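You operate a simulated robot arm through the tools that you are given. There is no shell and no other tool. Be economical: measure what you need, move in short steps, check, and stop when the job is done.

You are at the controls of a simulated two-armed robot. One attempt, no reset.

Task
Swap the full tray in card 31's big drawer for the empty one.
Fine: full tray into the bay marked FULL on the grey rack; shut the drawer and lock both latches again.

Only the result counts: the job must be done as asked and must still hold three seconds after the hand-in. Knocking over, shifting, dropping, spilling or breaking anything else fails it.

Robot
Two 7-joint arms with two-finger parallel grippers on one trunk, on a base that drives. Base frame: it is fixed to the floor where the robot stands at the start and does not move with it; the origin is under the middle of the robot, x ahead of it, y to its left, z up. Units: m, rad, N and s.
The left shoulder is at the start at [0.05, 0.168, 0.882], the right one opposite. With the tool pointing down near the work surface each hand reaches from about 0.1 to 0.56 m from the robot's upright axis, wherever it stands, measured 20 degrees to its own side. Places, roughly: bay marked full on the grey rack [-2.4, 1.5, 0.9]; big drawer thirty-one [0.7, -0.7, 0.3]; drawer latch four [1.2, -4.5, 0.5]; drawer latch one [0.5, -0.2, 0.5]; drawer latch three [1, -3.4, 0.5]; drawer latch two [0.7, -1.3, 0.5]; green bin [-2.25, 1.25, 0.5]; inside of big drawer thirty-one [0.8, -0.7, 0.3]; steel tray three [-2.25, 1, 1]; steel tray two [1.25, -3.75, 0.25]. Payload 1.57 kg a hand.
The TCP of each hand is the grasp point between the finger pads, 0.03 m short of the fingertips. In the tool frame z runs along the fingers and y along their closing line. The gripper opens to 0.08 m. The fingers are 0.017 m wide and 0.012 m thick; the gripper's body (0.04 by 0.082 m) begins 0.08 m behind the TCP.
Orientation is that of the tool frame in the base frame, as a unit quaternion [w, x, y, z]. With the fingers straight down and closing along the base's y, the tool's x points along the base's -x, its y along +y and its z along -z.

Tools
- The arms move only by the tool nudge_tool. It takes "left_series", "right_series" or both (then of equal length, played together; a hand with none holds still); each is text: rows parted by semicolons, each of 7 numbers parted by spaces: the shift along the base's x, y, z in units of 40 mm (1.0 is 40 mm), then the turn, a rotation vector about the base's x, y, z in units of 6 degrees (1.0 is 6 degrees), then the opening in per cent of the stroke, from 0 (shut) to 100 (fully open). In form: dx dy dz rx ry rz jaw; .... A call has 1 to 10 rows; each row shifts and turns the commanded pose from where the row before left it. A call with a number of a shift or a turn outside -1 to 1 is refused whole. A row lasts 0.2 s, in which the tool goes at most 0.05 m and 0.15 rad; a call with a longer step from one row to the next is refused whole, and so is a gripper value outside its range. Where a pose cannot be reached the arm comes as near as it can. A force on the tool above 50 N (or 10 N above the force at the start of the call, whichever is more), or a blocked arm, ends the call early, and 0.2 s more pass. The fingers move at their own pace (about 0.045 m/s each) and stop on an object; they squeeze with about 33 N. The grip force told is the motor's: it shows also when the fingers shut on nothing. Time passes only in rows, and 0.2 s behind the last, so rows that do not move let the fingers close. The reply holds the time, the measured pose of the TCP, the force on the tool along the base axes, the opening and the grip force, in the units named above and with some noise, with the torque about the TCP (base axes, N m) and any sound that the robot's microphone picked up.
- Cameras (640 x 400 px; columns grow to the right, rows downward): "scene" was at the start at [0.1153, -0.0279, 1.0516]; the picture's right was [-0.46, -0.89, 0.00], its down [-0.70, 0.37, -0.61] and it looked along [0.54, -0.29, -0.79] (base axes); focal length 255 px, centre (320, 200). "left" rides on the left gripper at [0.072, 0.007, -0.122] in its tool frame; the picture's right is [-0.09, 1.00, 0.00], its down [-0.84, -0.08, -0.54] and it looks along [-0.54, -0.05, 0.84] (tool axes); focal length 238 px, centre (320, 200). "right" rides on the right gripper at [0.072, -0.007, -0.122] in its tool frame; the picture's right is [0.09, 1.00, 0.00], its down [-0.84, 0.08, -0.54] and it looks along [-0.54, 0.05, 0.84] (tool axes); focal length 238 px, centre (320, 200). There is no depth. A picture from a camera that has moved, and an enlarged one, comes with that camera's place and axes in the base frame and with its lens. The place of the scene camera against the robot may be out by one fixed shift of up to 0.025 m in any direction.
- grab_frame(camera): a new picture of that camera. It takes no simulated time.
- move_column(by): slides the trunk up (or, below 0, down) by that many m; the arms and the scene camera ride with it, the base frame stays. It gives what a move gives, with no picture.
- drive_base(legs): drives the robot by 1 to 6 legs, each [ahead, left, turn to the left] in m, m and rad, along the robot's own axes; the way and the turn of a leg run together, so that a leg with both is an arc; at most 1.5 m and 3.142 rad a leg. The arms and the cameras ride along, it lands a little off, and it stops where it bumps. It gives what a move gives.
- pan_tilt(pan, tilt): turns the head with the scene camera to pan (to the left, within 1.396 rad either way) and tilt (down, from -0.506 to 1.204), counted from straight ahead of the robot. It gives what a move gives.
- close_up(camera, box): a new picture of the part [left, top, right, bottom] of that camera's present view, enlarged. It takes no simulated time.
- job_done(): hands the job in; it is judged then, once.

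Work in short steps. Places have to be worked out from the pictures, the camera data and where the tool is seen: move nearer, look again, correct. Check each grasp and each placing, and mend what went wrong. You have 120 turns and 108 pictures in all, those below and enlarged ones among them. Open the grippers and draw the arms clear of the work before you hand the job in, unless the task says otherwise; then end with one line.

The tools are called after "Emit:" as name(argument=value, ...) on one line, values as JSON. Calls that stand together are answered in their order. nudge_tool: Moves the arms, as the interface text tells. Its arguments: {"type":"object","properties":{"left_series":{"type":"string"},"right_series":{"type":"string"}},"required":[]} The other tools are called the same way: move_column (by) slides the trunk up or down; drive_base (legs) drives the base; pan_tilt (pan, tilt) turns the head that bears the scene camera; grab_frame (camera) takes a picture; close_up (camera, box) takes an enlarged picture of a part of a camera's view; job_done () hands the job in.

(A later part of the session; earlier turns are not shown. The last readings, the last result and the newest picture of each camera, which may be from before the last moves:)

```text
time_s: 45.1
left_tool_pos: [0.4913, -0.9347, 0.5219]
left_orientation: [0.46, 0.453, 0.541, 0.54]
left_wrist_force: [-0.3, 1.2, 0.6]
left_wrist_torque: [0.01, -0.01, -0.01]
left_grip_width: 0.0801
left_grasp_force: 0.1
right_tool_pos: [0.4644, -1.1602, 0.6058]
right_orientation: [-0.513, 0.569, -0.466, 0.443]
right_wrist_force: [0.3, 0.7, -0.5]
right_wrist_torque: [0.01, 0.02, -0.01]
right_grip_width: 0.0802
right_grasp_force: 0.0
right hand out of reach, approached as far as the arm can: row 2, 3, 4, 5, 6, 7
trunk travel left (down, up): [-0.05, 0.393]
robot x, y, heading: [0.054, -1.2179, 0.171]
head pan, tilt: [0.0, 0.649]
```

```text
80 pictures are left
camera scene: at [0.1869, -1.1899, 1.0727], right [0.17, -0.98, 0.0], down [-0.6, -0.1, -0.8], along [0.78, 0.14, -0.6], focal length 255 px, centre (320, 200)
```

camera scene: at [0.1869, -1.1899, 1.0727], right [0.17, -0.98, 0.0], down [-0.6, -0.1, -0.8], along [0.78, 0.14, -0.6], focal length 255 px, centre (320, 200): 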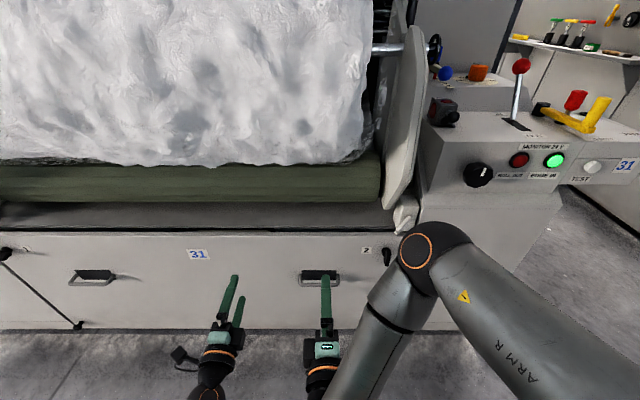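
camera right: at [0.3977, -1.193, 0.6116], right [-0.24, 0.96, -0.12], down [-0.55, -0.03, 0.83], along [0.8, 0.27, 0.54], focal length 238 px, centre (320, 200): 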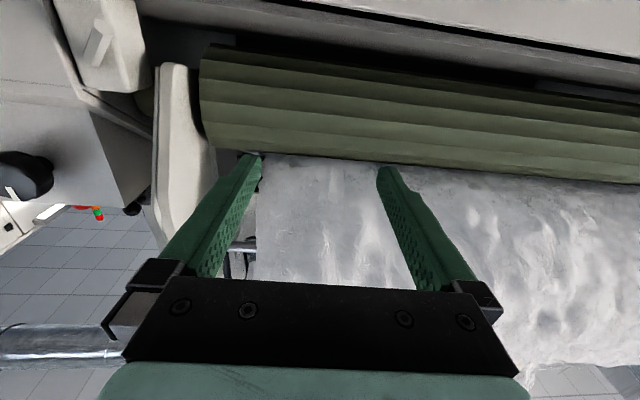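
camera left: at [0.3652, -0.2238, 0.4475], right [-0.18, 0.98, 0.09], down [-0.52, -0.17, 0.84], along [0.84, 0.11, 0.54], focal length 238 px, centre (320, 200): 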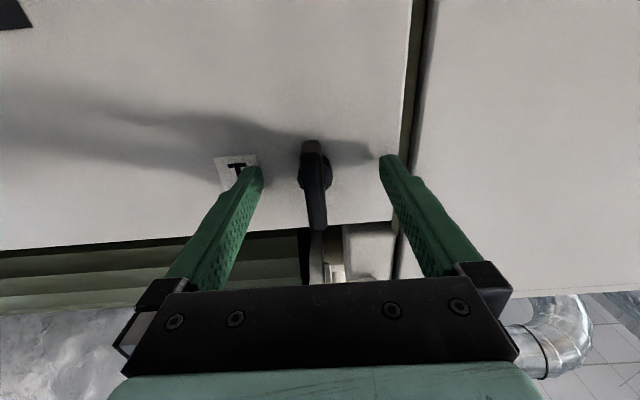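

The right arm is limited in that config, but the left one works well; I'll do latch 2 and the drawer pull with the left. Tuck the right hand back pointing down first.

Emit:
nudge_tool(right_series="-0.3 -0.2 0.2 -0.17 0.98 0 100;-0.3 -0.2 0.2 -0.17 0.98 0 100;-0.3 -0.2 0.2 -0.17 0.98 0 100;-0.3 -0.2 0.2 -0.17 0.98 0 100;-0.3 -0.2 0.2 -0.17 0.98 0 100;-0.3 -0.2 0.2 -0.17 0.98 0 100;-0.3 -0.2 0.2 -0.17 0.98 0 100;-0.3 -0.2 0.2 -0.17 0.98 0 100;-0.3 -0.2 0 -0.17 0.98 0 100;-0.3 -0.2 0 -0.17 0.98 0 100")

Emit:
nudge_tool(left_series="-0.2 0 0 -0.98 -0.17 0 100;-0.2 0 0 -0.98 -0.17 0 100;-0.2 0 0 -0.98 -0.17 0 100;0 0 0 -0.98 -0.17 0 100;0 0 0 -0.98 -0.17 0 100", right_series="0 -0.2 0 -0.17 0.98 0 100;0 -0.2 0 -0.17 0.98 0 100;0 -0.2 0 -0.17 0.98 0 100;0 -0.2 0 -0.17 0.98 0 100;0 -0.2 0 -0.17 0.98 0 100")

Emit:
nudge_tool(left_series="0 0 0 -0.98 -0.17 0 100;0 0 0 -0.98 -0.17 0 100;0 0 0 -0.98 -0.17 0 100;0 0 0 -0.98 -0.17 0 100;0 0 0 -0.98 -0.17 0 100;0 0 0 -0.98 -0.17 0 100;0 0 0 -0.98 -0.17 0 100;0 0 0 -0.98 -0.17 0 100;0 0 0 -0.98 -0.17 0 100;0 0 0 -0.98 -0.17 0 100")

Emit:
grab_frame(camera="scene")

```text
time_s: 47.3
left_tool_pos: [0.4901, -0.9342, 0.5215]
left_orientation: [0.459, 0.453, 0.542, 0.539]
left_wrist_force: [0.6, 0.0, 0.3]
left_wrist_torque: [-0.01, 0.01, 0.0]
left_grip_width: 0.0799
left_grasp_force: 0.1
right_tool_pos: [0.3448, -1.2378, 0.669]
right_orientation: [-0.169, 0.754, -0.618, 0.143]
right_wrist_force: [-0.6, -0.6, 0.4]
right_wrist_torque: [0.03, -0.02, 0.01]
right_grip_width: 0.0799
right_grasp_force: 0.0
trunk travel left (down, up): [-0.05, 0.393]
robot x, y, heading: [0.0505, -1.2151, 0.171]
head pan, tilt: [0.0, 0.649]
```

```text
time_s: 48.5
left_tool_pos: [0.4672, -0.9356, 0.5218]
left_orientation: [0.582, 0.296, 0.641, 0.403]
left_wrist_force: [0.7, -0.3, 0.0]
left_wrist_torque: [0.02, -0.01, -0.01]
left_grip_width: 0.0803
left_grasp_force: 0.1
right_tool_pos: [0.3161, -1.2972, 0.6688]
right_orientation: [0.026, 0.771, -0.636, -0.025]
right_wrist_force: [0.3, 0.5, -0.2]
right_wrist_torque: [0.0, -0.02, 0.03]
right_grip_width: 0.08
right_grasp_force: 0.0
right hand out of reach, approached as far as the arm can: row 5
trunk travel left (down, up): [-0.05, 0.393]
robot x, y, heading: [0.0503, -1.2171, 0.171]
head pan, tilt: [0.0, 0.649]
```

```text
time_s: 50.7
left_tool_pos: [0.4653, -0.9336, 0.5207]
left_orientation: [0.705, -0.062, 0.704, 0.061]
left_wrist_force: [0.2, 0.2, 0.7]
left_wrist_torque: [-0.01, -0.01, 0.01]
left_grip_width: 0.0799
left_grasp_force: 0.1
right_tool_pos: [0.3156, -1.2964, 0.6695]
right_orientation: [0.027, 0.772, -0.635, -0.024]
right_wrist_force: [-0.2, 0.5, -1.1]
right_wrist_torque: [-0.01, 0.02, -0.01]
right_grip_width: 0.0799
right_grasp_force: 0.1
trunk travel left (down, up): [-0.05, 0.393]
robot x, y, heading: [0.0511, -1.2174, 0.173]
head pan, tilt: [0.0, 0.649]
```

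```text
79 pictures are left
camera scene: at [0.187, -1.1899, 1.0727], right [0.17, -0.98, 0.0], down [-0.6, -0.1, -0.8], along [0.78, 0.14, -0.6], focal length 255 px, centre (320, 200)
```

scene: 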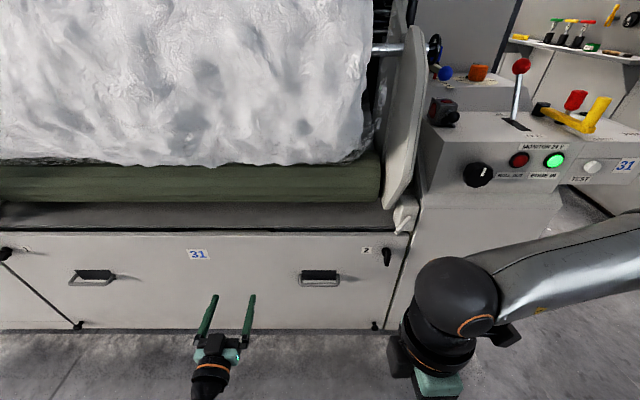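

Left hand is ready again; slide right ~0.39 m so it faces latch 2.

Emit:
drive_base(legs=[[0.03, -0.385, 0.015]])

Emit:
grab_frame(camera="left")

Emit:
grab_frame(camera="scene")

```text
time_s: 53.1
left_tool_pos: [0.5617, -1.3039, 0.5211]
left_orientation: [0.705, -0.066, 0.703, 0.066]
left_wrist_force: [0.3, 0.1, -0.7]
left_wrist_torque: [0.01, 0.0, 0.02]
left_grip_width: 0.0801
left_grasp_force: 0.1
right_tool_pos: [0.4162, -1.6678, 0.67]
right_orientation: [0.027, 0.776, -0.63, -0.024]
right_wrist_force: [-0.1, 0.5, -0.6]
right_wrist_torque: [0.03, 0.02, 0.04]
right_grip_width: 0.0804
right_grasp_force: 0.1
trunk travel left (down, up): [-0.05, 0.393]
robot x, y, heading: [0.153, -1.5948, 0.183]
head pan, tilt: [0.0, 0.649]
```

```text
78 pictures are left
camera left: at [0.4399, -1.3197, 0.4491], right [-0.19, 0.98, 0.09], down [-0.52, -0.18, 0.84], along [0.83, 0.11, 0.54], focal length 238 px, centre (320, 200)
```

left: 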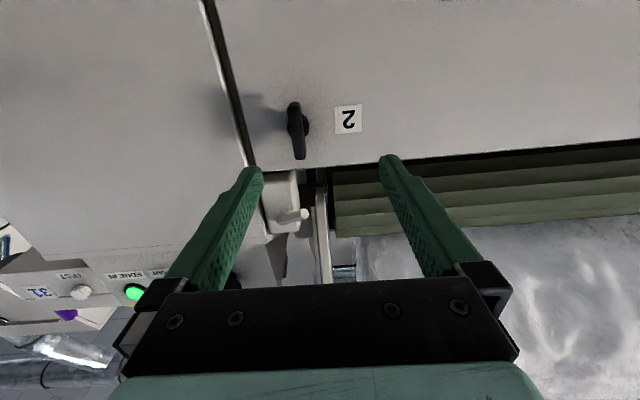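

```text
77 pictures are left
camera scene: at [0.2855, -1.5633, 1.0727], right [0.19, -0.98, 0.0], down [-0.59, -0.11, -0.8], along [0.78, 0.15, -0.6], focal length 255 px, centre (320, 200)
```

scene: 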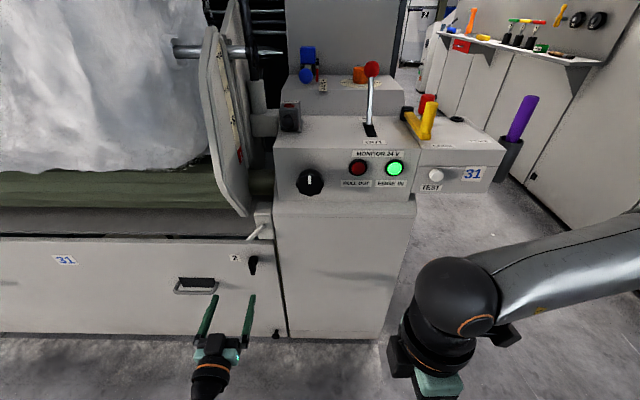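

Lever 2 is near (0.685,-1.302,0.52), 2 cm right of the tool line. Approach to 3 cm short and check.

Emit:
nudge_tool(left_series="0.4 -0.12 0 0 0 0 100;0.6 0 0 0 0 0 100;0.6 0 0 0 0 0 100;0.59 0 0 0 0 0 100")

Emit:
grab_frame(camera="left")

Emit:
close_up(camera="scene", box=[180, 220, 340, 320])

```text
time_s: 54.1
left_tool_pos: [0.6476, -1.3071, 0.5217]
left_orientation: [0.704, -0.066, 0.704, 0.066]
left_wrist_force: [-0.6, -0.4, 0.1]
left_wrist_torque: [-0.02, 0.01, -0.03]
left_grip_width: 0.0801
left_grasp_force: 0.1
right_tool_pos: [0.4166, -1.668, 0.6702]
right_orientation: [0.027, 0.776, -0.629, -0.024]
right_wrist_force: [1.1, 0.3, 0.2]
right_wrist_torque: [-0.01, -0.01, 0.01]
right_grip_width: 0.08
right_grasp_force: 0.1
trunk travel left (down, up): [-0.05, 0.393]
robot x, y, heading: [0.1511, -1.5923, 0.188]
head pan, tilt: [0.0, 0.649]
```

```text
76 pictures are left
camera left: at [0.5271, -1.3233, 0.4501], right [-0.19, 0.98, 0.09], down [-0.52, -0.18, 0.84], along [0.83, 0.11, 0.54], focal length 238 px, centre (320, 200)
```

left: 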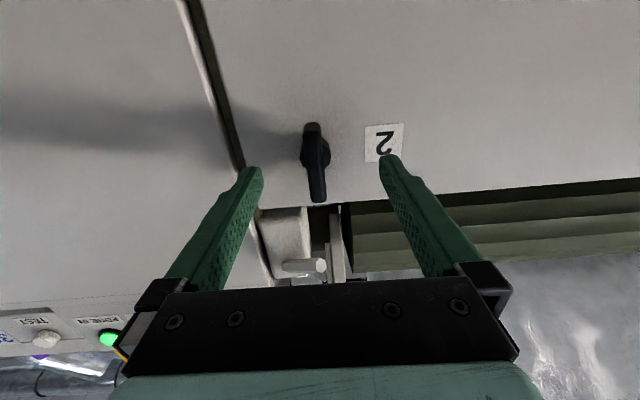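

```text
4.00 times, centred on (260, 270) of scene
camera zoom: at [0.2855, -1.5634, 1.0727], right [0.19, -0.98, 0.0], down [-0.59, -0.11, -0.8], along [0.78, 0.15, -0.6], focal length 1020 px, centre (560, -80)
```

zoom: 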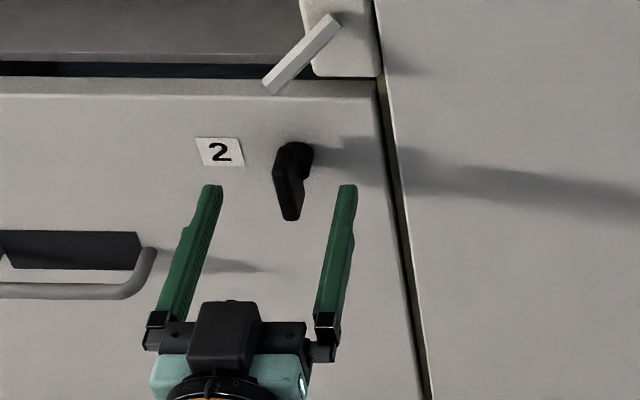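

Same picture as at latch 1 before the last advance. Advance 3.4 cm and close.

Emit:
nudge_tool(left_series="0.28 0.04 0 0 0 0 100;0.28 0.04 0 0 0 0 100;0.28 0.03 0 0 0 0 100;0 0 0 0 0 0 0;0 0 0 0 0 0 0;0 0 0 0 0 0 0;0 0 0 0 0 0 0;0 0 0 0 0 0 0")

```text
time_s: 55.9
left_tool_pos: [0.6807, -1.3072, 0.5189]
left_orientation: [0.704, -0.063, 0.705, 0.063]
left_wrist_force: [-26.1, -20.7, 5.0]
left_wrist_torque: [0.06, 0.03, -1.99]
left_grip_width: 0.0201
left_grasp_force: 26.8
right_tool_pos: [0.4162, -1.6686, 0.6698]
right_orientation: [0.025, 0.776, -0.63, -0.024]
right_wrist_force: [0.3, 0.3, 0.1]
right_wrist_torque: [0.01, -0.02, 0.03]
right_grip_width: 0.0802
right_grasp_force: 0.0
trunk travel left (down, up): [-0.05, 0.393]
robot x, y, heading: [0.1548, -1.5958, 0.187]
head pan, tilt: [0.0, 0.649]
```

Width 20 mm and a push-back of ~30 N: too deep, gripping the knob base. Open, back off 8 mm, re-close.

Emit:
nudge_tool(left_series="0 0 0 0 0 0 50;-0.1 -0.02 0 0 0 0 50;-0.1 -0.02 0 0 0 0 50;0 0 0 0 0 0 50;0 0 0 0 0 0 0;0 0 0 0 0 0 0;0 0 0 0 0 0 0;0 0 0 0 0 0 0")

Emit:
close_up(camera="scene", box=[180, 220, 340, 320])

```text
time_s: 57.7
left_tool_pos: [0.6748, -1.3049, 0.521]
left_orientation: [0.705, -0.067, 0.703, 0.066]
left_wrist_force: [4.1, 1.3, 0.6]
left_wrist_torque: [0.03, -0.04, -0.72]
left_grip_width: 0.0123
left_grasp_force: 29.6
right_tool_pos: [0.4162, -1.6689, 0.6704]
right_orientation: [0.027, 0.776, -0.63, -0.024]
right_wrist_force: [0.6, 0.7, 0.2]
right_wrist_torque: [0.0, 0.01, -0.02]
right_grip_width: 0.08
right_grasp_force: 0.1
trunk travel left (down, up): [-0.05, 0.393]
robot x, y, heading: [0.1507, -1.5934, 0.192]
head pan, tilt: [0.0, 0.649]
```

```text
4.00 times, centred on (260, 270) of scene
camera zoom: at [0.2856, -1.5633, 1.0727], right [0.19, -0.98, 0.0], down [-0.59, -0.11, -0.8], along [0.78, 0.15, -0.6], focal length 1020 px, centre (560, -80)
```

zoom: 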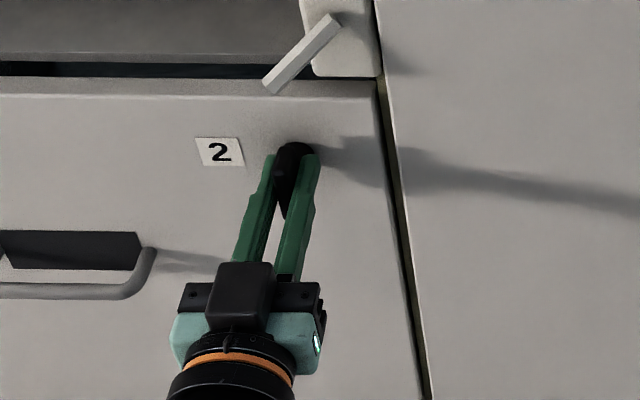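

Clean 12 mm grip. Try clockwise 18° as with latch 1, watching torque.

Emit:
nudge_tool(left_series="0 0 0 0.98 0.18 0 0;0 0 0 0.98 0.18 0 0;0 0 0 0.98 0.18 0 0")

```text
time_s: 58.5
left_tool_pos: [0.6753, -1.3058, 0.5216]
left_orientation: [0.686, 0.044, 0.704, 0.177]
left_wrist_force: [6.7, 0.8, 1.1]
left_wrist_torque: [0.05, -0.41, -0.93]
left_grip_width: 0.0123
left_grasp_force: 29.6
right_tool_pos: [0.4166, -1.6673, 0.6697]
right_orientation: [0.027, 0.776, -0.63, -0.024]
right_wrist_force: [-1.5, -0.4, -1.1]
right_wrist_torque: [0.01, -0.01, 0.01]
right_grip_width: 0.0799
right_grasp_force: 0.1
trunk travel left (down, up): [-0.05, 0.393]
robot x, y, heading: [0.1528, -1.5937, 0.187]
head pan, tilt: [0.0, 0.649]
```

Turns freely; continue to 90°.

Emit:
nudge_tool(left_series="0 0 0 0.98 0.18 0 0;0 0 0 0.98 0.18 0 0;0 0 0 0.98 0.18 0 0;0 0 0 0.98 0.18 0 0;0 0 0 0.98 0.18 0 0;0 0 0 0.98 0.18 0 0;0 0 0 0.98 0.18 0 0;0 0 0 0.98 0.18 0 0;0 0 0 0.98 0.18 0 0;0 0 0 0.98 0.18 0 0")

Emit:
nudge_tool(left_series="0 0 0 0.98 0.18 0 0;0 0 0 0.98 0.18 0 0;0 0 0 0.98 0.18 0 0")

Emit:
close_up(camera="scene", box=[180, 220, 340, 320])

```text
time_s: 60.7
left_tool_pos: [0.675, -1.3068, 0.5214]
left_orientation: [0.509, 0.391, 0.587, 0.494]
left_wrist_force: [7.9, -2.1, -0.1]
left_wrist_torque: [-0.08, 0.7, -0.26]
left_grip_width: 0.0121
left_grasp_force: 29.5
right_tool_pos: [0.4157, -1.6682, 0.6686]
right_orientation: [0.027, 0.776, -0.63, -0.024]
right_wrist_force: [0.1, 0.0, 0.1]
right_wrist_torque: [-0.04, 0.0, 0.05]
right_grip_width: 0.0798
right_grasp_force: 0.0
trunk travel left (down, up): [-0.05, 0.393]
robot x, y, heading: [0.1501, -1.5934, 0.19]
head pan, tilt: [0.0, 0.649]
```

```text
time_s: 61.5
left_tool_pos: [0.6742, -1.3056, 0.5195]
left_orientation: [0.428, 0.477, 0.519, 0.566]
left_wrist_force: [2.4, -2.1, -1.9]
left_wrist_torque: [-0.76, 0.42, -0.17]
left_grip_width: 0.0135
left_grasp_force: 30.1
right_tool_pos: [0.4163, -1.6679, 0.6701]
right_orientation: [0.027, 0.776, -0.63, -0.024]
right_wrist_force: [1.1, -0.1, -0.6]
right_wrist_torque: [0.03, 0.02, 0.02]
right_grip_width: 0.0801
right_grasp_force: 0.2
trunk travel left (down, up): [-0.05, 0.393]
robot x, y, heading: [0.1546, -1.5926, 0.187]
head pan, tilt: [0.0, 0.649]
```

```text
4.00 times, centred on (260, 270) of scene
camera zoom: at [0.2858, -1.5632, 1.0726], right [0.19, -0.98, 0.0], down [-0.59, -0.11, -0.8], along [0.78, 0.15, -0.6], focal length 1020 px, centre (560, -80)
```

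zoom: 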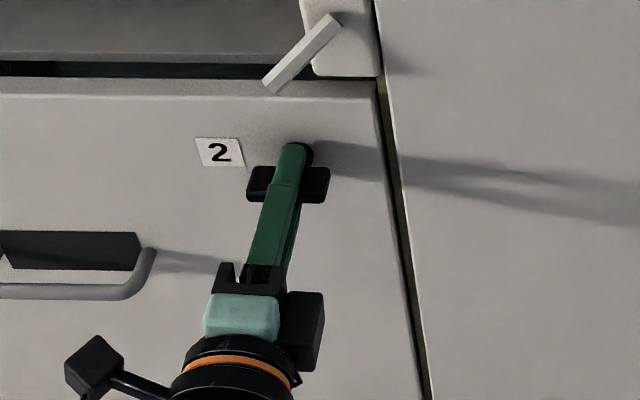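

Both latches open. Release, retreat and drop the hand to handle height (≈0.42), then slide left to bring handle 1 ahead of the left hand.

Emit:
nudge_tool(left_series="0 0 0 -0.98 -0.18 0 0;0 0 0 0 0 0 60;0 0 0 0 0 0 100;0 0 0 0 0 0 100;-0.6 -0.11 0 0 0 0 100;-1 -0.18 0 0 0 0 100;-1 -0.18 0 0 0 0 100;0 0 -0.8 0 0 0 100;0 0 -0.8 0 0 0 100;0 0 -0.9 0 0 0 100")

Emit:
drive_base(legs=[[0.0, 0.92, -0.022]])

Emit:
grab_frame(camera="scene")

Emit:
grab_frame(camera="left")

```text
time_s: 63.7
left_tool_pos: [0.5739, -1.3139, 0.4239]
left_orientation: [0.454, 0.446, 0.54, 0.551]
left_wrist_force: [0.1, -0.1, 0.0]
left_wrist_torque: [-0.05, 0.02, -0.01]
left_grip_width: 0.08
left_grasp_force: 0.1
right_tool_pos: [0.4156, -1.6681, 0.6701]
right_orientation: [0.026, 0.776, -0.63, -0.024]
right_wrist_force: [0.1, 0.5, -0.1]
right_wrist_torque: [0.02, -0.01, 0.05]
right_grip_width: 0.0798
right_grasp_force: 0.0
trunk travel left (down, up): [-0.05, 0.393]
robot x, y, heading: [0.1519, -1.5962, 0.191]
head pan, tilt: [0.0, 0.649]
```

```text
time_s: 68.5
left_tool_pos: [0.4255, -0.4318, 0.4221]
left_orientation: [0.461, 0.456, 0.533, 0.543]
left_wrist_force: [-0.6, 0.2, 0.2]
left_wrist_torque: [0.01, 0.02, 0.05]
left_grip_width: 0.0799
left_grasp_force: 0.0
right_tool_pos: [0.2572, -0.7798, 0.6706]
right_orientation: [0.026, 0.767, -0.64, -0.024]
right_wrist_force: [0.3, 0.1, -0.1]
right_wrist_torque: [0.04, 0.01, -0.02]
right_grip_width: 0.0801
right_grasp_force: 0.0
trunk travel left (down, up): [-0.05, 0.393]
robot x, y, heading: [-0.0037, -0.7008, 0.158]
head pan, tilt: [0.0, 0.649]
```

```text
72 pictures are left
camera scene: at [0.1302, -0.6709, 1.0726], right [0.16, -0.99, 0.0], down [-0.6, -0.1, -0.8], along [0.79, 0.13, -0.61], focal length 255 px, centre (320, 200)
```

scene: 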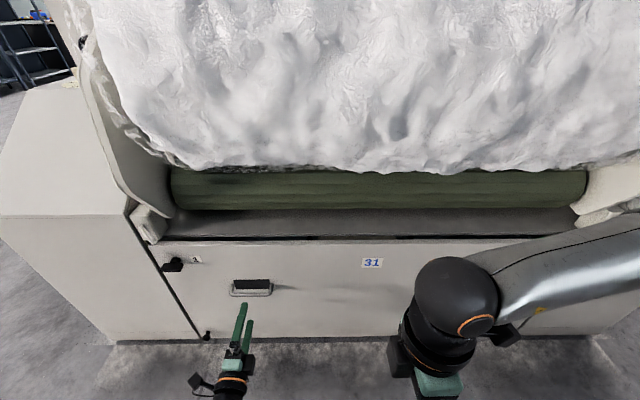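

```text
71 pictures are left
camera left: at [0.2929, -0.3802, 0.4282], right [0.0, -0.1, 1.0], down [-0.4, -0.91, -0.09], along [0.92, -0.4, -0.04], focal length 238 px, centre (320, 200)
```

left: 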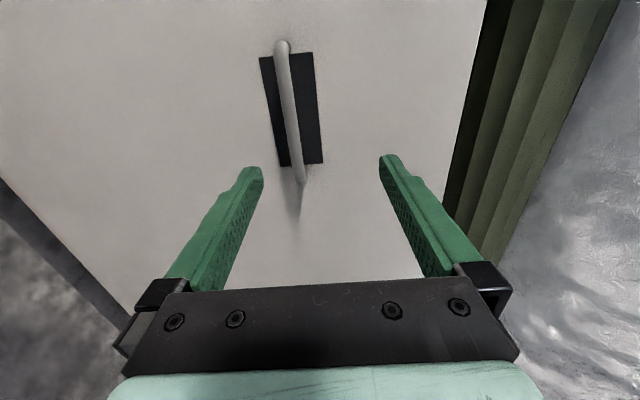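

The bar is at about (0.522,-0.393,0.40). Shift left/down and advance to straddle it, then close.

Emit:
nudge_tool(left_series="0.2 0.4 -0.27 0 0 0 100;0.2 0.3 -0.28 0 0 0 100;0.6 0.1 0 0 0 0 100;0.6 0.1 0 0 0 0 100;0.4 0.05 0 0 0 0 100")

Emit:
grab_frame(camera="left")

```text
time_s: 69.7
left_tool_pos: [0.5063, -0.3938, 0.4012]
left_orientation: [0.461, 0.455, 0.534, 0.544]
left_wrist_force: [0.1, 0.3, -0.1]
left_wrist_torque: [0.02, 0.0, 0.01]
left_grip_width: 0.0799
left_grasp_force: 0.0
right_tool_pos: [0.257, -0.7804, 0.6698]
right_orientation: [0.026, 0.767, -0.64, -0.023]
right_wrist_force: [-0.4, 0.4, 0.3]
right_wrist_torque: [0.01, -0.02, -0.01]
right_grip_width: 0.0803
right_grasp_force: 0.0
trunk travel left (down, up): [-0.05, 0.393]
robot x, y, heading: [-0.0073, -0.7007, 0.156]
head pan, tilt: [0.0, 0.649]
```

```text
70 pictures are left
camera left: at [0.3748, -0.3429, 0.4062], right [0.0, -0.1, 1.0], down [-0.4, -0.91, -0.09], along [0.92, -0.4, -0.04], focal length 238 px, centre (320, 200)
```

left: 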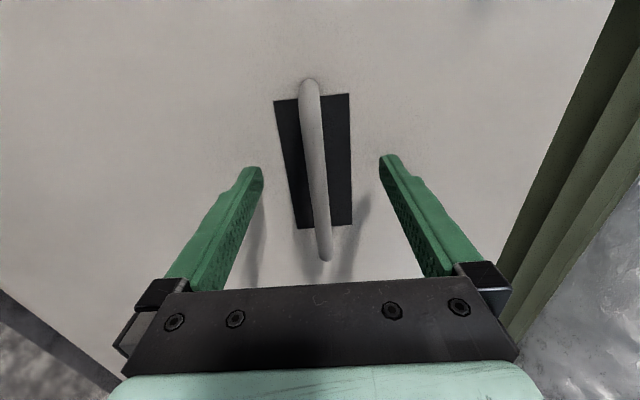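

Fingers straddle the bar. Advance 8 mm and close.

Emit:
nudge_tool(left_series="0.2 0.03 0 0 0 0 100;0 0 0 0 0 0 0;0 0 0 0 0 0 0;0 0 0 0 0 0 0;0 0 0 0 0 0 0;0 0 0 0 0 0 0")

```text
time_s: 71.1
left_tool_pos: [0.514, -0.394, 0.3996]
left_orientation: [0.461, 0.456, 0.533, 0.543]
left_wrist_force: [2.2, -0.4, -5.3]
left_wrist_torque: [-0.16, 0.03, -0.01]
left_grip_width: 0.012
left_grasp_force: 22.9
right_tool_pos: [0.2573, -0.7799, 0.6704]
right_orientation: [0.027, 0.767, -0.64, -0.023]
right_wrist_force: [-0.3, -1.0, 0.7]
right_wrist_torque: [0.02, -0.02, -0.02]
right_grip_width: 0.0801
right_grasp_force: 0.0
trunk travel left (down, up): [-0.05, 0.393]
robot x, y, heading: [-0.002, -0.7006, 0.16]
head pan, tilt: [0.0, 0.649]
```

Bar gripped. Pull straight out 4 cm with the arm.

Emit:
nudge_tool(left_series="-0.25 -0.041 0 0 0 0 0;-0.25 -0.041 0 0 0 0 0;-0.25 -0.041 0 0 0 0 0;-0.25 -0.041 0 0 0 0 0")

Emit:
grab_frame(camera="scene")

```text
time_s: 72.1
left_tool_pos: [0.4725, -0.3999, 0.3998]
left_orientation: [0.461, 0.457, 0.534, 0.542]
left_wrist_force: [-2.1, -7.3, -9.2]
left_wrist_torque: [-0.18, 0.01, 0.42]
left_grip_width: 0.0119
left_grasp_force: 28.7
right_tool_pos: [0.258, -0.78, 0.6686]
right_orientation: [0.026, 0.767, -0.64, -0.024]
right_wrist_force: [-0.9, -0.4, 0.5]
right_wrist_torque: [0.0, 0.02, 0.02]
right_grip_width: 0.0803
right_grasp_force: 0.1
trunk travel left (down, up): [-0.05, 0.393]
robot x, y, heading: [-0.0016, -0.6988, 0.159]
head pan, tilt: [0.0, 0.649]
```

```text
69 pictures are left
camera scene: at [0.1298, -0.6719, 1.0727], right [0.16, -0.99, 0.0], down [-0.6, -0.1, -0.8], along [0.79, 0.13, -0.61], focal length 255 px, centre (320, 200)
```

scene: 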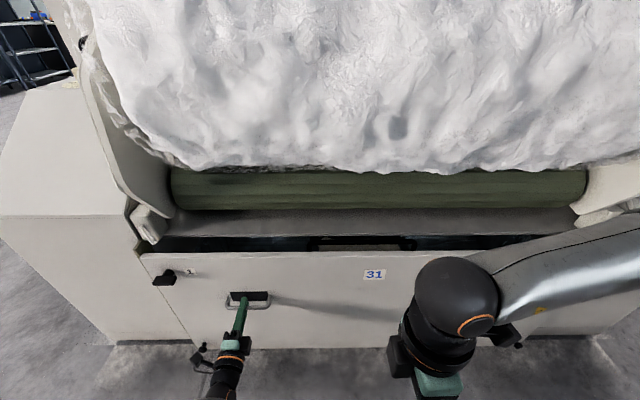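

The drawer moves. Now back the base 0.2 m while holding the handle.

Emit:
drive_base(legs=[[-0.2, 0, 0]])

Emit:
grab_frame(camera="scene")

```text
time_s: 73.7
left_tool_pos: [0.2739, -0.433, 0.3991]
left_orientation: [0.461, 0.458, 0.534, 0.541]
left_wrist_force: [-1.5, -18.2, -12.4]
left_wrist_torque: [-0.16, 0.12, -0.22]
left_grip_width: 0.0121
left_grasp_force: 29.0
right_tool_pos: [0.056, -0.8134, 0.6698]
right_orientation: [0.027, 0.768, -0.64, -0.024]
right_wrist_force: [-0.5, -1.3, 0.8]
right_wrist_torque: [-0.02, 0.01, -0.01]
right_grip_width: 0.0802
right_grasp_force: 0.1
trunk travel left (down, up): [-0.05, 0.393]
robot x, y, heading: [-0.2021, -0.7328, 0.161]
head pan, tilt: [0.0, 0.649]
```

```text
68 pictures are left
camera scene: at [-0.0706, -0.7041, 1.0725], right [0.16, -0.99, 0.0], down [-0.6, -0.1, -0.8], along [0.79, 0.13, -0.61], focal length 255 px, centre (320, 200)
```

scene: 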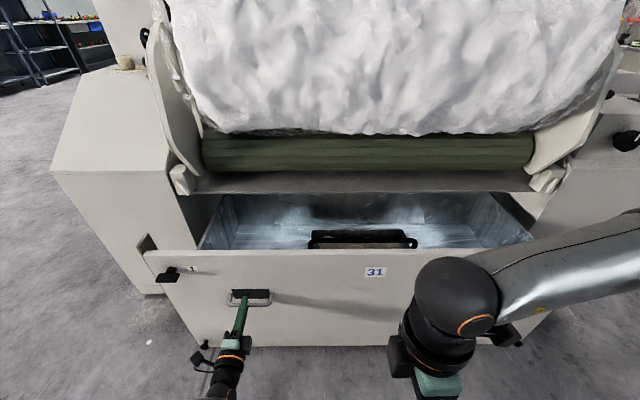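

A dark tray with a handle appears inside. Relax side load and pull another 0.17 m.

Emit:
nudge_tool(left_series="0 -0.12 -0.08 0 0 0 0;0 0 0 0 0 0 0")

Emit:
drive_base(legs=[[-0.17, 0, 0]])

Emit:
grab_frame(camera="scene")

```text
time_s: 74.3
left_tool_pos: [0.2721, -0.4333, 0.4]
left_orientation: [0.46, 0.454, 0.533, 0.546]
left_wrist_force: [-0.8, 18.3, 10.4]
left_wrist_torque: [-0.15, -0.13, -0.49]
left_grip_width: 0.0116
left_grasp_force: 28.7
right_tool_pos: [0.0564, -0.8131, 0.6709]
right_orientation: [0.026, 0.768, -0.639, -0.023]
right_wrist_force: [0.4, 0.1, 0.5]
right_wrist_torque: [-0.03, -0.02, -0.01]
right_grip_width: 0.0801
right_grasp_force: 0.0
trunk travel left (down, up): [-0.05, 0.393]
robot x, y, heading: [-0.2049, -0.7324, 0.159]
head pan, tilt: [0.0, 0.649]
```

```text
time_s: 75.8
left_tool_pos: [0.1042, -0.4648, 0.3957]
left_orientation: [0.461, 0.458, 0.534, 0.541]
left_wrist_force: [-0.1, -0.3, 0.8]
left_wrist_torque: [0.03, -0.03, -0.03]
left_grip_width: 0.0
left_grasp_force: 21.5
right_tool_pos: [-0.1109, -0.8396, 0.6702]
right_orientation: [0.026, 0.768, -0.639, -0.023]
right_wrist_force: [0.3, 0.1, -0.5]
right_wrist_torque: [0.02, -0.01, -0.02]
right_grip_width: 0.0799
right_grasp_force: 0.0
trunk travel left (down, up): [-0.05, 0.393]
robot x, y, heading: [-0.3671, -0.7591, 0.163]
head pan, tilt: [0.0, 0.649]
```

```text
67 pictures are left
camera scene: at [-0.2383, -0.7315, 1.0727], right [0.16, -0.99, 0.0], down [-0.6, -0.1, -0.8], along [0.79, 0.13, -0.6], focal length 255 px, centre (320, 200)
```

scene: 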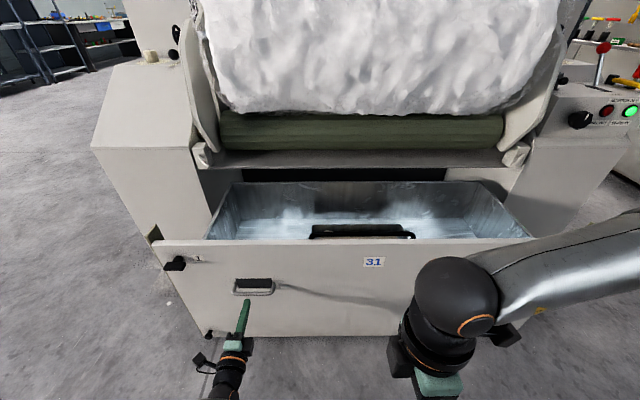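

The drawer reached its stop (the grip slipped off harmlessly). Open the hand, raise the trunk and look down into the drawer.

Emit:
nudge_tool(left_series="-0.5 -0.08 0 0 0 0 50;-0.5 -0.08 0 0 0 0 100")

Emit:
move_column(by=0.39)

Emit:
pan_tilt(pan=0, tilt=0.95)

Emit:
grab_frame(camera="scene")

```text
time_s: 76.4
left_tool_pos: [0.0659, -0.4716, 0.3947]
left_orientation: [0.461, 0.458, 0.534, 0.541]
left_wrist_force: [0.0, 0.7, -0.3]
left_wrist_torque: [0.03, 0.03, 0.01]
left_grip_width: 0.0482
left_grasp_force: 0.0
right_tool_pos: [-0.1105, -0.8385, 0.67]
right_orientation: [0.027, 0.768, -0.64, -0.024]
right_wrist_force: [0.2, -0.1, 0.3]
right_wrist_torque: [0.01, 0.02, 0.03]
right_grip_width: 0.0799
right_grasp_force: 0.0
trunk travel left (down, up): [-0.05, 0.393]
robot x, y, heading: [-0.3713, -0.7588, 0.167]
head pan, tilt: [0.0, 0.649]
```

```text
time_s: 80.1
left_tool_pos: [0.0647, -0.4718, 0.7866]
left_orientation: [0.461, 0.458, 0.534, 0.541]
left_wrist_force: [0.8, 0.0, -0.5]
left_wrist_torque: [0.01, 0.04, -0.02]
left_grip_width: 0.08
left_grasp_force: 0.1
right_tool_pos: [-0.1104, -0.8408, 1.0605]
right_orientation: [0.027, 0.768, -0.639, -0.024]
right_wrist_force: [-0.6, -0.1, -0.5]
right_wrist_torque: [0.0, -0.02, 0.03]
right_grip_width: 0.0803
right_grasp_force: 0.0
trunk travel left (down, up): [-0.44, 0.003]
robot x, y, heading: [-0.3758, -0.7637, 0.166]
head pan, tilt: [0.0, 0.649]
```

```text
time_s: 80.9
left_tool_pos: [0.0661, -0.4709, 0.7871]
left_orientation: [0.461, 0.458, 0.534, 0.542]
left_wrist_force: [-0.4, 0.2, -0.2]
left_wrist_torque: [0.01, 0.0, -0.02]
left_grip_width: 0.0799
left_grasp_force: 0.0
right_tool_pos: [-0.1109, -0.8394, 1.0592]
right_orientation: [0.027, 0.769, -0.639, -0.025]
right_wrist_force: [-0.2, 0.2, -0.1]
right_wrist_torque: [-0.04, -0.02, 0.0]
right_grip_width: 0.0799
right_grasp_force: 0.0
trunk travel left (down, up): [-0.44, 0.003]
robot x, y, heading: [-0.3721, -0.7585, 0.162]
head pan, tilt: [0.0, 0.949]
```

```text
66 pictures are left
camera scene: at [-0.2523, -0.7338, 1.4386], right [0.16, -0.99, 0.0], down [-0.8, -0.13, -0.58], along [0.57, 0.09, -0.81], focal length 255 px, centre (320, 200)
```

scene: 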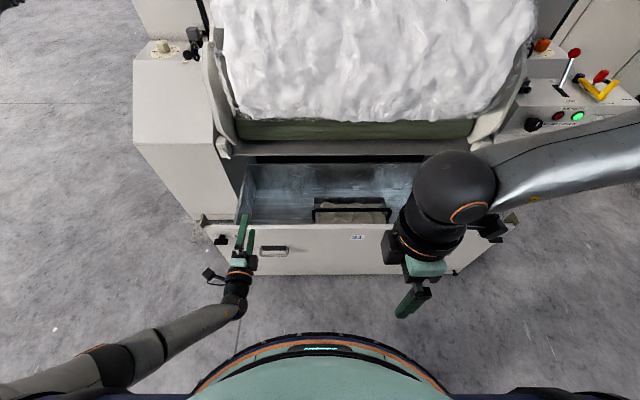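

I see the tray with black bail handles and fluff inside; zoom.

Emit:
close_up(camera="scene", box=[240, 150, 420, 262])

```text
3.56 times, centred on (330, 206) of scene
camera zoom: at [-0.2523, -0.7338, 1.4386], right [0.16, -0.99, 0.0], down [-0.8, -0.13, -0.58], along [0.57, 0.09, -0.81], focal length 907 px, centre (284, 179)
```

zoom: 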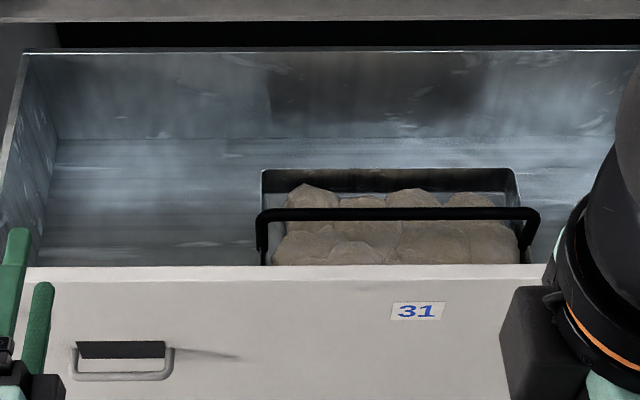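

The tray has a bail handle running crosswise. I'll turn the left hand to point straight down with jaws closing fore-aft, to grip the bail.

Emit:
nudge_tool(left_series="0 -0.2 0.1 -0.16 0.98 0 100;0 -0.2 0.1 -0.16 0.98 0 100;0 -0.2 0.1 -0.16 0.98 0 100;0 -0.2 0.1 -0.16 0.98 0 100;0 -0.2 0.1 -0.16 0.98 0 100;0 -0.2 0.1 -0.16 0.98 0 100;0 -0.2 0.1 -0.16 0.98 0 100;0 -0.2 0.1 -0.16 0.98 0 100;0 -0.2 0.1 -0.16 0.98 0 100;0 -0.2 0.1 -0.16 0.98 0 100")

Emit:
nudge_tool(left_series="0 -0.2 0 -0.16 0.98 0 100;0 -0.2 0 -0.16 0.98 0 100;0 -0.2 0 -0.16 0.98 0 100;0 -0.2 0 -0.16 0.98 0 100;0 -0.2 0 -0.16 0.98 0 100")

Emit:
grab_frame(camera="scene")

```text
time_s: 83.1
left_tool_pos: [0.0645, -0.5519, 0.8275]
left_orientation: [0.174, 0.626, 0.733, 0.201]
left_wrist_force: [0.4, 0.1, 0.4]
left_wrist_torque: [-0.02, 0.0, 0.0]
left_grip_width: 0.08
left_grasp_force: 0.1
right_tool_pos: [-0.1092, -0.8397, 1.059]
right_orientation: [0.026, 0.768, -0.639, -0.025]
right_wrist_force: [0.5, 0.8, 0.9]
right_wrist_torque: [-0.01, 0.0, -0.01]
right_grip_width: 0.0796
right_grasp_force: 0.1
trunk travel left (down, up): [-0.44, 0.003]
robot x, y, heading: [-0.3729, -0.7593, 0.167]
head pan, tilt: [0.0, 0.949]
```

```text
time_s: 84.3
left_tool_pos: [0.0652, -0.5897, 0.8274]
left_orientation: [0.008, 0.65, 0.76, 0.006]
left_wrist_force: [-0.5, 0.7, 0.0]
left_wrist_torque: [0.01, 0.0, -0.01]
left_grip_width: 0.0799
left_grasp_force: 0.1
right_tool_pos: [-0.1099, -0.8397, 1.0604]
right_orientation: [0.026, 0.769, -0.639, -0.024]
right_wrist_force: [0.0, -0.3, -0.2]
right_wrist_torque: [-0.01, 0.0, 0.01]
right_grip_width: 0.0802
right_grasp_force: 0.1
trunk travel left (down, up): [-0.44, 0.003]
robot x, y, heading: [-0.3697, -0.757, 0.164]
head pan, tilt: [0.0, 0.949]
```

```text
64 pictures are left
camera scene: at [-0.252, -0.734, 1.4386], right [0.16, -0.99, 0.0], down [-0.8, -0.13, -0.58], along [0.57, 0.09, -0.81], focal length 255 px, centre (320, 200)
```

scene: 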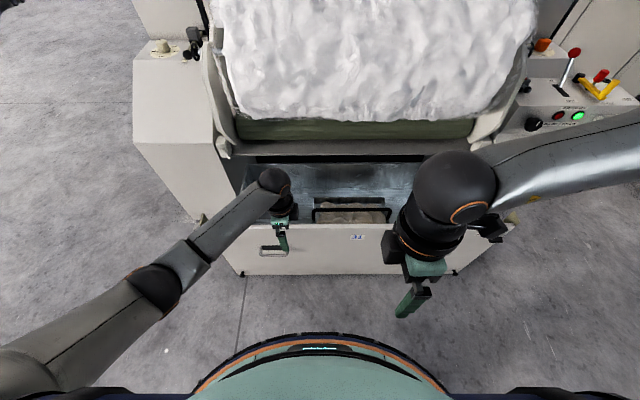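

Left hand points down. Look with its camera toward the tray.

Emit:
grab_frame(camera="left")

```text
63 pictures are left
camera left: at [0.0573, -0.5191, 0.9491], right [1.0, 0.06, 0.02], down [0.04, -0.84, 0.54], along [0.05, -0.54, -0.84], focal length 238 px, centre (320, 200)
```

left: 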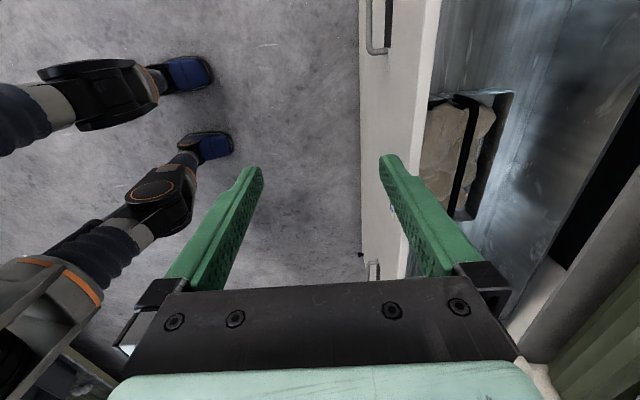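

Bail centre is around (0.465,-0.785,z≈0.35). Drive 0.24 ahead and 0.3 right so it's in the left hand's reach, then recheck.

Emit:
drive_base(legs=[[0, -0.3, 0], [0.2, 0, 0]])

Emit:
grab_frame(camera="scene")

Emit:
grab_frame(camera="left")

```text
time_s: 87.6
left_tool_pos: [0.312, -0.8509, 0.8271]
left_orientation: [0.009, 0.648, 0.762, 0.007]
left_wrist_force: [-0.7, 0.1, 0.3]
left_wrist_torque: [0.03, -0.01, 0.02]
left_grip_width: 0.08
left_grasp_force: 0.0
right_tool_pos: [0.1372, -1.0995, 1.0583]
right_orientation: [0.026, 0.77, -0.638, -0.024]
right_wrist_force: [0.6, -0.9, 0.2]
right_wrist_torque: [-0.02, 0.01, -0.04]
right_grip_width: 0.0798
right_grasp_force: 0.0
trunk travel left (down, up): [-0.44, 0.003]
robot x, y, heading: [-0.127, -1.0217, 0.167]
head pan, tilt: [0.0, 0.949]
```

```text
62 pictures are left
camera scene: at [-0.004, -0.9949, 1.4385], right [0.17, -0.99, 0.0], down [-0.8, -0.14, -0.58], along [0.57, 0.1, -0.81], focal length 255 px, centre (320, 200)
```

scene: 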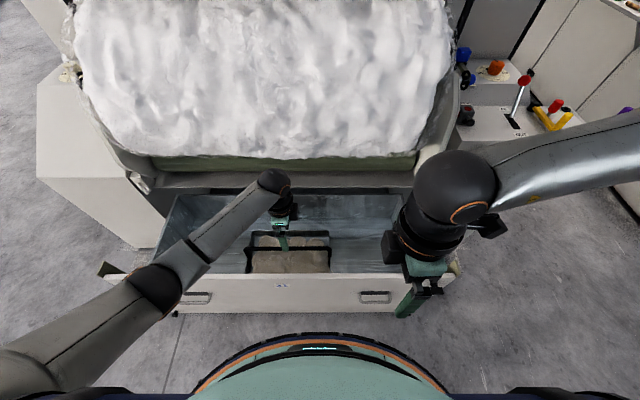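

```text
61 pictures are left
camera left: at [0.3039, -0.7788, 0.9487], right [1.0, 0.07, 0.02], down [0.05, -0.84, 0.54], along [0.06, -0.54, -0.84], focal length 238 px, centre (320, 200)
```

left: 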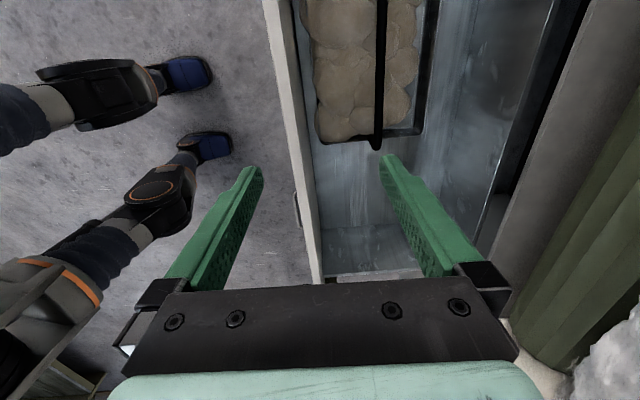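

The bail's right corner is clear now. Zoom the scene view on the tray for triangulation.

Emit:
close_up(camera="scene", box=[220, 210, 364, 300])

```text
4.44 times, centred on (292, 255) of scene
camera zoom: at [-0.004, -0.9949, 1.4385], right [0.17, -0.99, 0.0], down [-0.8, -0.14, -0.58], along [0.57, 0.1, -0.81], focal length 1134 px, centre (444, -44)
```

zoom: 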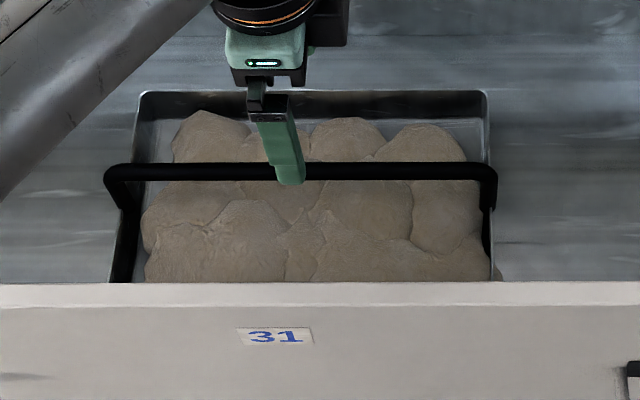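

Bail centre triangulates consistently to (0.425,-0.779,0.442), length 0.365 m. Drive 6 cm nearer and place the hand above it.

Emit:
drive_base(legs=[[0.06, 0, 0]])

Emit:
nudge_tool(left_series="0.34 0.39 0 0 0 0 100;0.34 0.39 0 0 0 0 100;0.34 0.39 0 0 0 0 100;0.34 0.39 0 0 0 0 100")

Emit:
grab_frame(camera="left")

```text
time_s: 88.5
left_tool_pos: [0.3719, -0.842, 0.8268]
left_orientation: [0.009, 0.648, 0.762, 0.007]
left_wrist_force: [-0.2, 0.6, 0.0]
left_wrist_torque: [-0.05, -0.01, -0.05]
left_grip_width: 0.0801
left_grasp_force: 0.1
right_tool_pos: [0.1968, -1.0912, 1.0602]
right_orientation: [0.026, 0.769, -0.638, -0.024]
right_wrist_force: [0.6, -0.2, -0.3]
right_wrist_torque: [0.01, 0.01, 0.0]
right_grip_width: 0.0801
right_grasp_force: 0.1
trunk travel left (down, up): [-0.44, 0.003]
robot x, y, heading: [-0.0639, -1.009, 0.163]
head pan, tilt: [0.0, 0.949]
```

```text
time_s: 89.5
left_tool_pos: [0.425, -0.78, 0.8268]
left_orientation: [0.008, 0.647, 0.762, 0.006]
left_wrist_force: [-0.1, 0.0, 0.9]
left_wrist_torque: [-0.03, 0.01, 0.01]
left_grip_width: 0.0801
left_grasp_force: 0.0
right_tool_pos: [0.1968, -1.091, 1.0595]
right_orientation: [0.026, 0.77, -0.638, -0.024]
right_wrist_force: [-0.4, 0.1, 0.6]
right_wrist_torque: [0.01, -0.01, 0.01]
right_grip_width: 0.0802
right_grasp_force: 0.1
trunk travel left (down, up): [-0.44, 0.003]
robot x, y, heading: [-0.0681, -1.0125, 0.171]
head pan, tilt: [0.0, 0.949]
```

```text
59 pictures are left
camera left: at [0.4173, -0.7077, 0.9501], right [1.0, 0.07, 0.02], down [0.05, -0.84, 0.54], along [0.06, -0.54, -0.84], focal length 238 px, centre (320, 200)
```

left: 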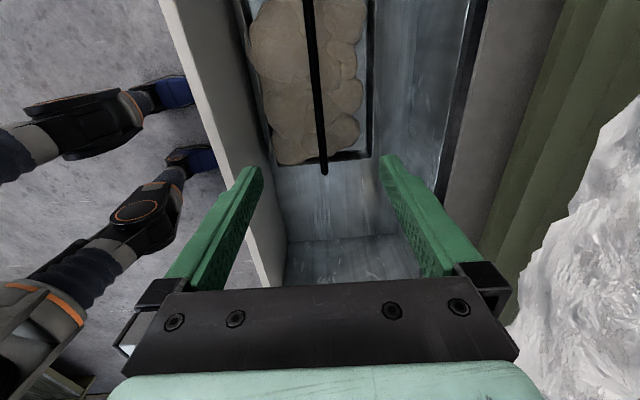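

Confirms the bail end at (0.455,-0.956). Lower the trunk 0.29 m, straight down over the bail.

Emit:
move_column(by=-0.29)

Emit:
grab_frame(camera="left")

Emit:
grab_frame(camera="scene")

```text
time_s: 92.5
left_tool_pos: [0.4249, -0.7798, 0.5389]
left_orientation: [0.009, 0.648, 0.762, 0.007]
left_wrist_force: [0.8, 0.9, -0.4]
left_wrist_torque: [-0.01, 0.03, -0.01]
left_grip_width: 0.0801
left_grasp_force: 0.0
right_tool_pos: [0.1963, -1.0908, 0.7709]
right_orientation: [0.026, 0.77, -0.638, -0.024]
right_wrist_force: [0.0, -1.5, 0.0]
right_wrist_torque: [0.0, 0.0, -0.02]
right_grip_width: 0.0798
right_grasp_force: 0.1
trunk travel left (down, up): [-0.15, 0.293]
robot x, y, heading: [-0.0652, -1.0108, 0.166]
head pan, tilt: [0.0, 0.949]
```

```text
58 pictures are left
camera left: at [0.417, -0.7079, 0.6602], right [1.0, 0.07, 0.02], down [0.05, -0.84, 0.54], along [0.06, -0.54, -0.84], focal length 238 px, centre (320, 200)
```

left: 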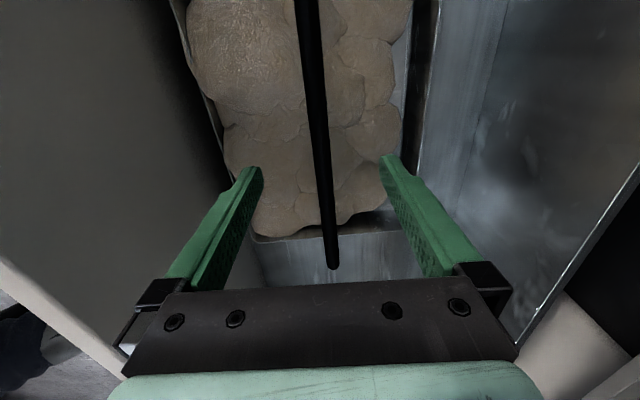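

```text
57 pictures are left
camera scene: at [0.0542, -0.9851, 1.1486], right [0.17, -0.99, 0.0], down [-0.8, -0.13, -0.58], along [0.57, 0.1, -0.81], focal length 255 px, centre (320, 200)
```

scene: 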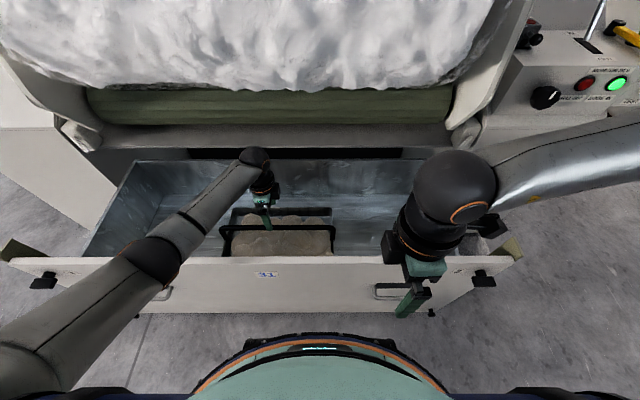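

Bail is centred between the fingers at z≈0.438. Lower 10 cm and close.

Emit:
nudge_tool(left_series="0 0 -0.6 0 0 0 100;0 0 -0.6 0 0 0 100;0 0 -0.6 0 0 0 100;0 0 -0.6 0 0 0 100;0 0 0 0 0 0 0;0 0 0 0 0 0 0;0 0 0 0 0 0 0;0 0 0 0 0 0 0;0 0 0 0 0 0 0")

Emit:
grab_frame(camera="left")

```text
time_s: 94.5
left_tool_pos: [0.4243, -0.7808, 0.442]
left_orientation: [0.009, 0.648, 0.762, 0.007]
left_wrist_force: [2.6, -0.1, 2.1]
left_wrist_torque: [0.01, -0.01, 0.16]
left_grip_width: 0.0176
left_grasp_force: 25.9
right_tool_pos: [0.1956, -1.0906, 0.7695]
right_orientation: [0.026, 0.77, -0.637, -0.024]
right_wrist_force: [0.0, -0.5, -0.1]
right_wrist_torque: [0.0, -0.01, -0.01]
right_grip_width: 0.0799
right_grasp_force: 0.0
trunk travel left (down, up): [-0.15, 0.293]
robot x, y, heading: [-0.0632, -1.0121, 0.166]
head pan, tilt: [0.0, 0.949]
```

```text
56 pictures are left
camera left: at [0.4162, -0.7088, 0.5644], right [1.0, 0.07, 0.02], down [0.05, -0.84, 0.54], along [0.06, -0.54, -0.84], focal length 238 px, centre (320, 200)
```

left: 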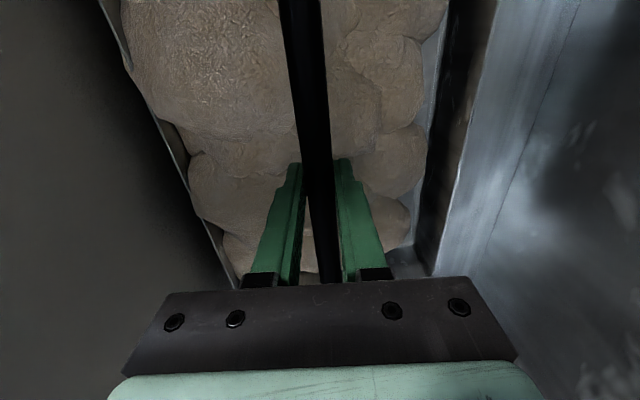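

Bail gripped (17.6 mm). Lift 3 cm with the trunk to feel the weight.

Emit:
move_column(by=0.03)

Emit:
grab_frame(camera="scene")

```text
time_s: 95.2
left_tool_pos: [0.4225, -0.7814, 0.4711]
left_orientation: [0.008, 0.648, 0.762, 0.006]
left_wrist_force: [0.4, 0.4, -5.7]
left_wrist_torque: [0.04, 0.0, 0.02]
left_grip_width: 0.0173
left_grasp_force: 32.3
right_tool_pos: [0.1957, -1.0911, 0.7994]
right_orientation: [0.027, 0.77, -0.637, -0.024]
right_wrist_force: [0.4, 0.0, 0.2]
right_wrist_torque: [-0.02, -0.02, -0.03]
right_grip_width: 0.0802
right_grasp_force: 0.0
trunk travel left (down, up): [-0.18, 0.263]
robot x, y, heading: [-0.0671, -1.0115, 0.163]
head pan, tilt: [0.0, 0.949]
```

```text
55 pictures are left
camera scene: at [0.0548, -0.9849, 1.1785], right [0.17, -0.99, 0.0], down [-0.8, -0.14, -0.58], along [0.57, 0.1, -0.81], focal length 255 px, centre (320, 200)
```

scene: 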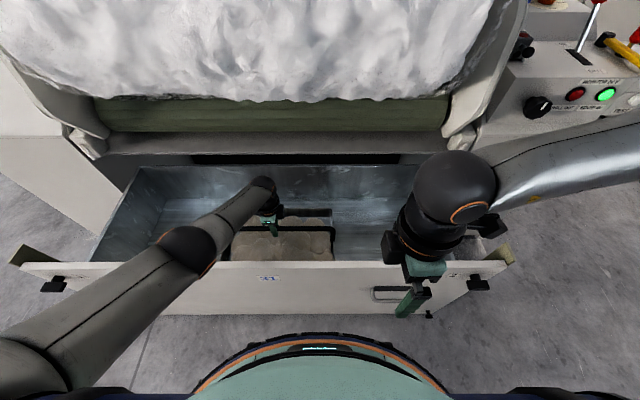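

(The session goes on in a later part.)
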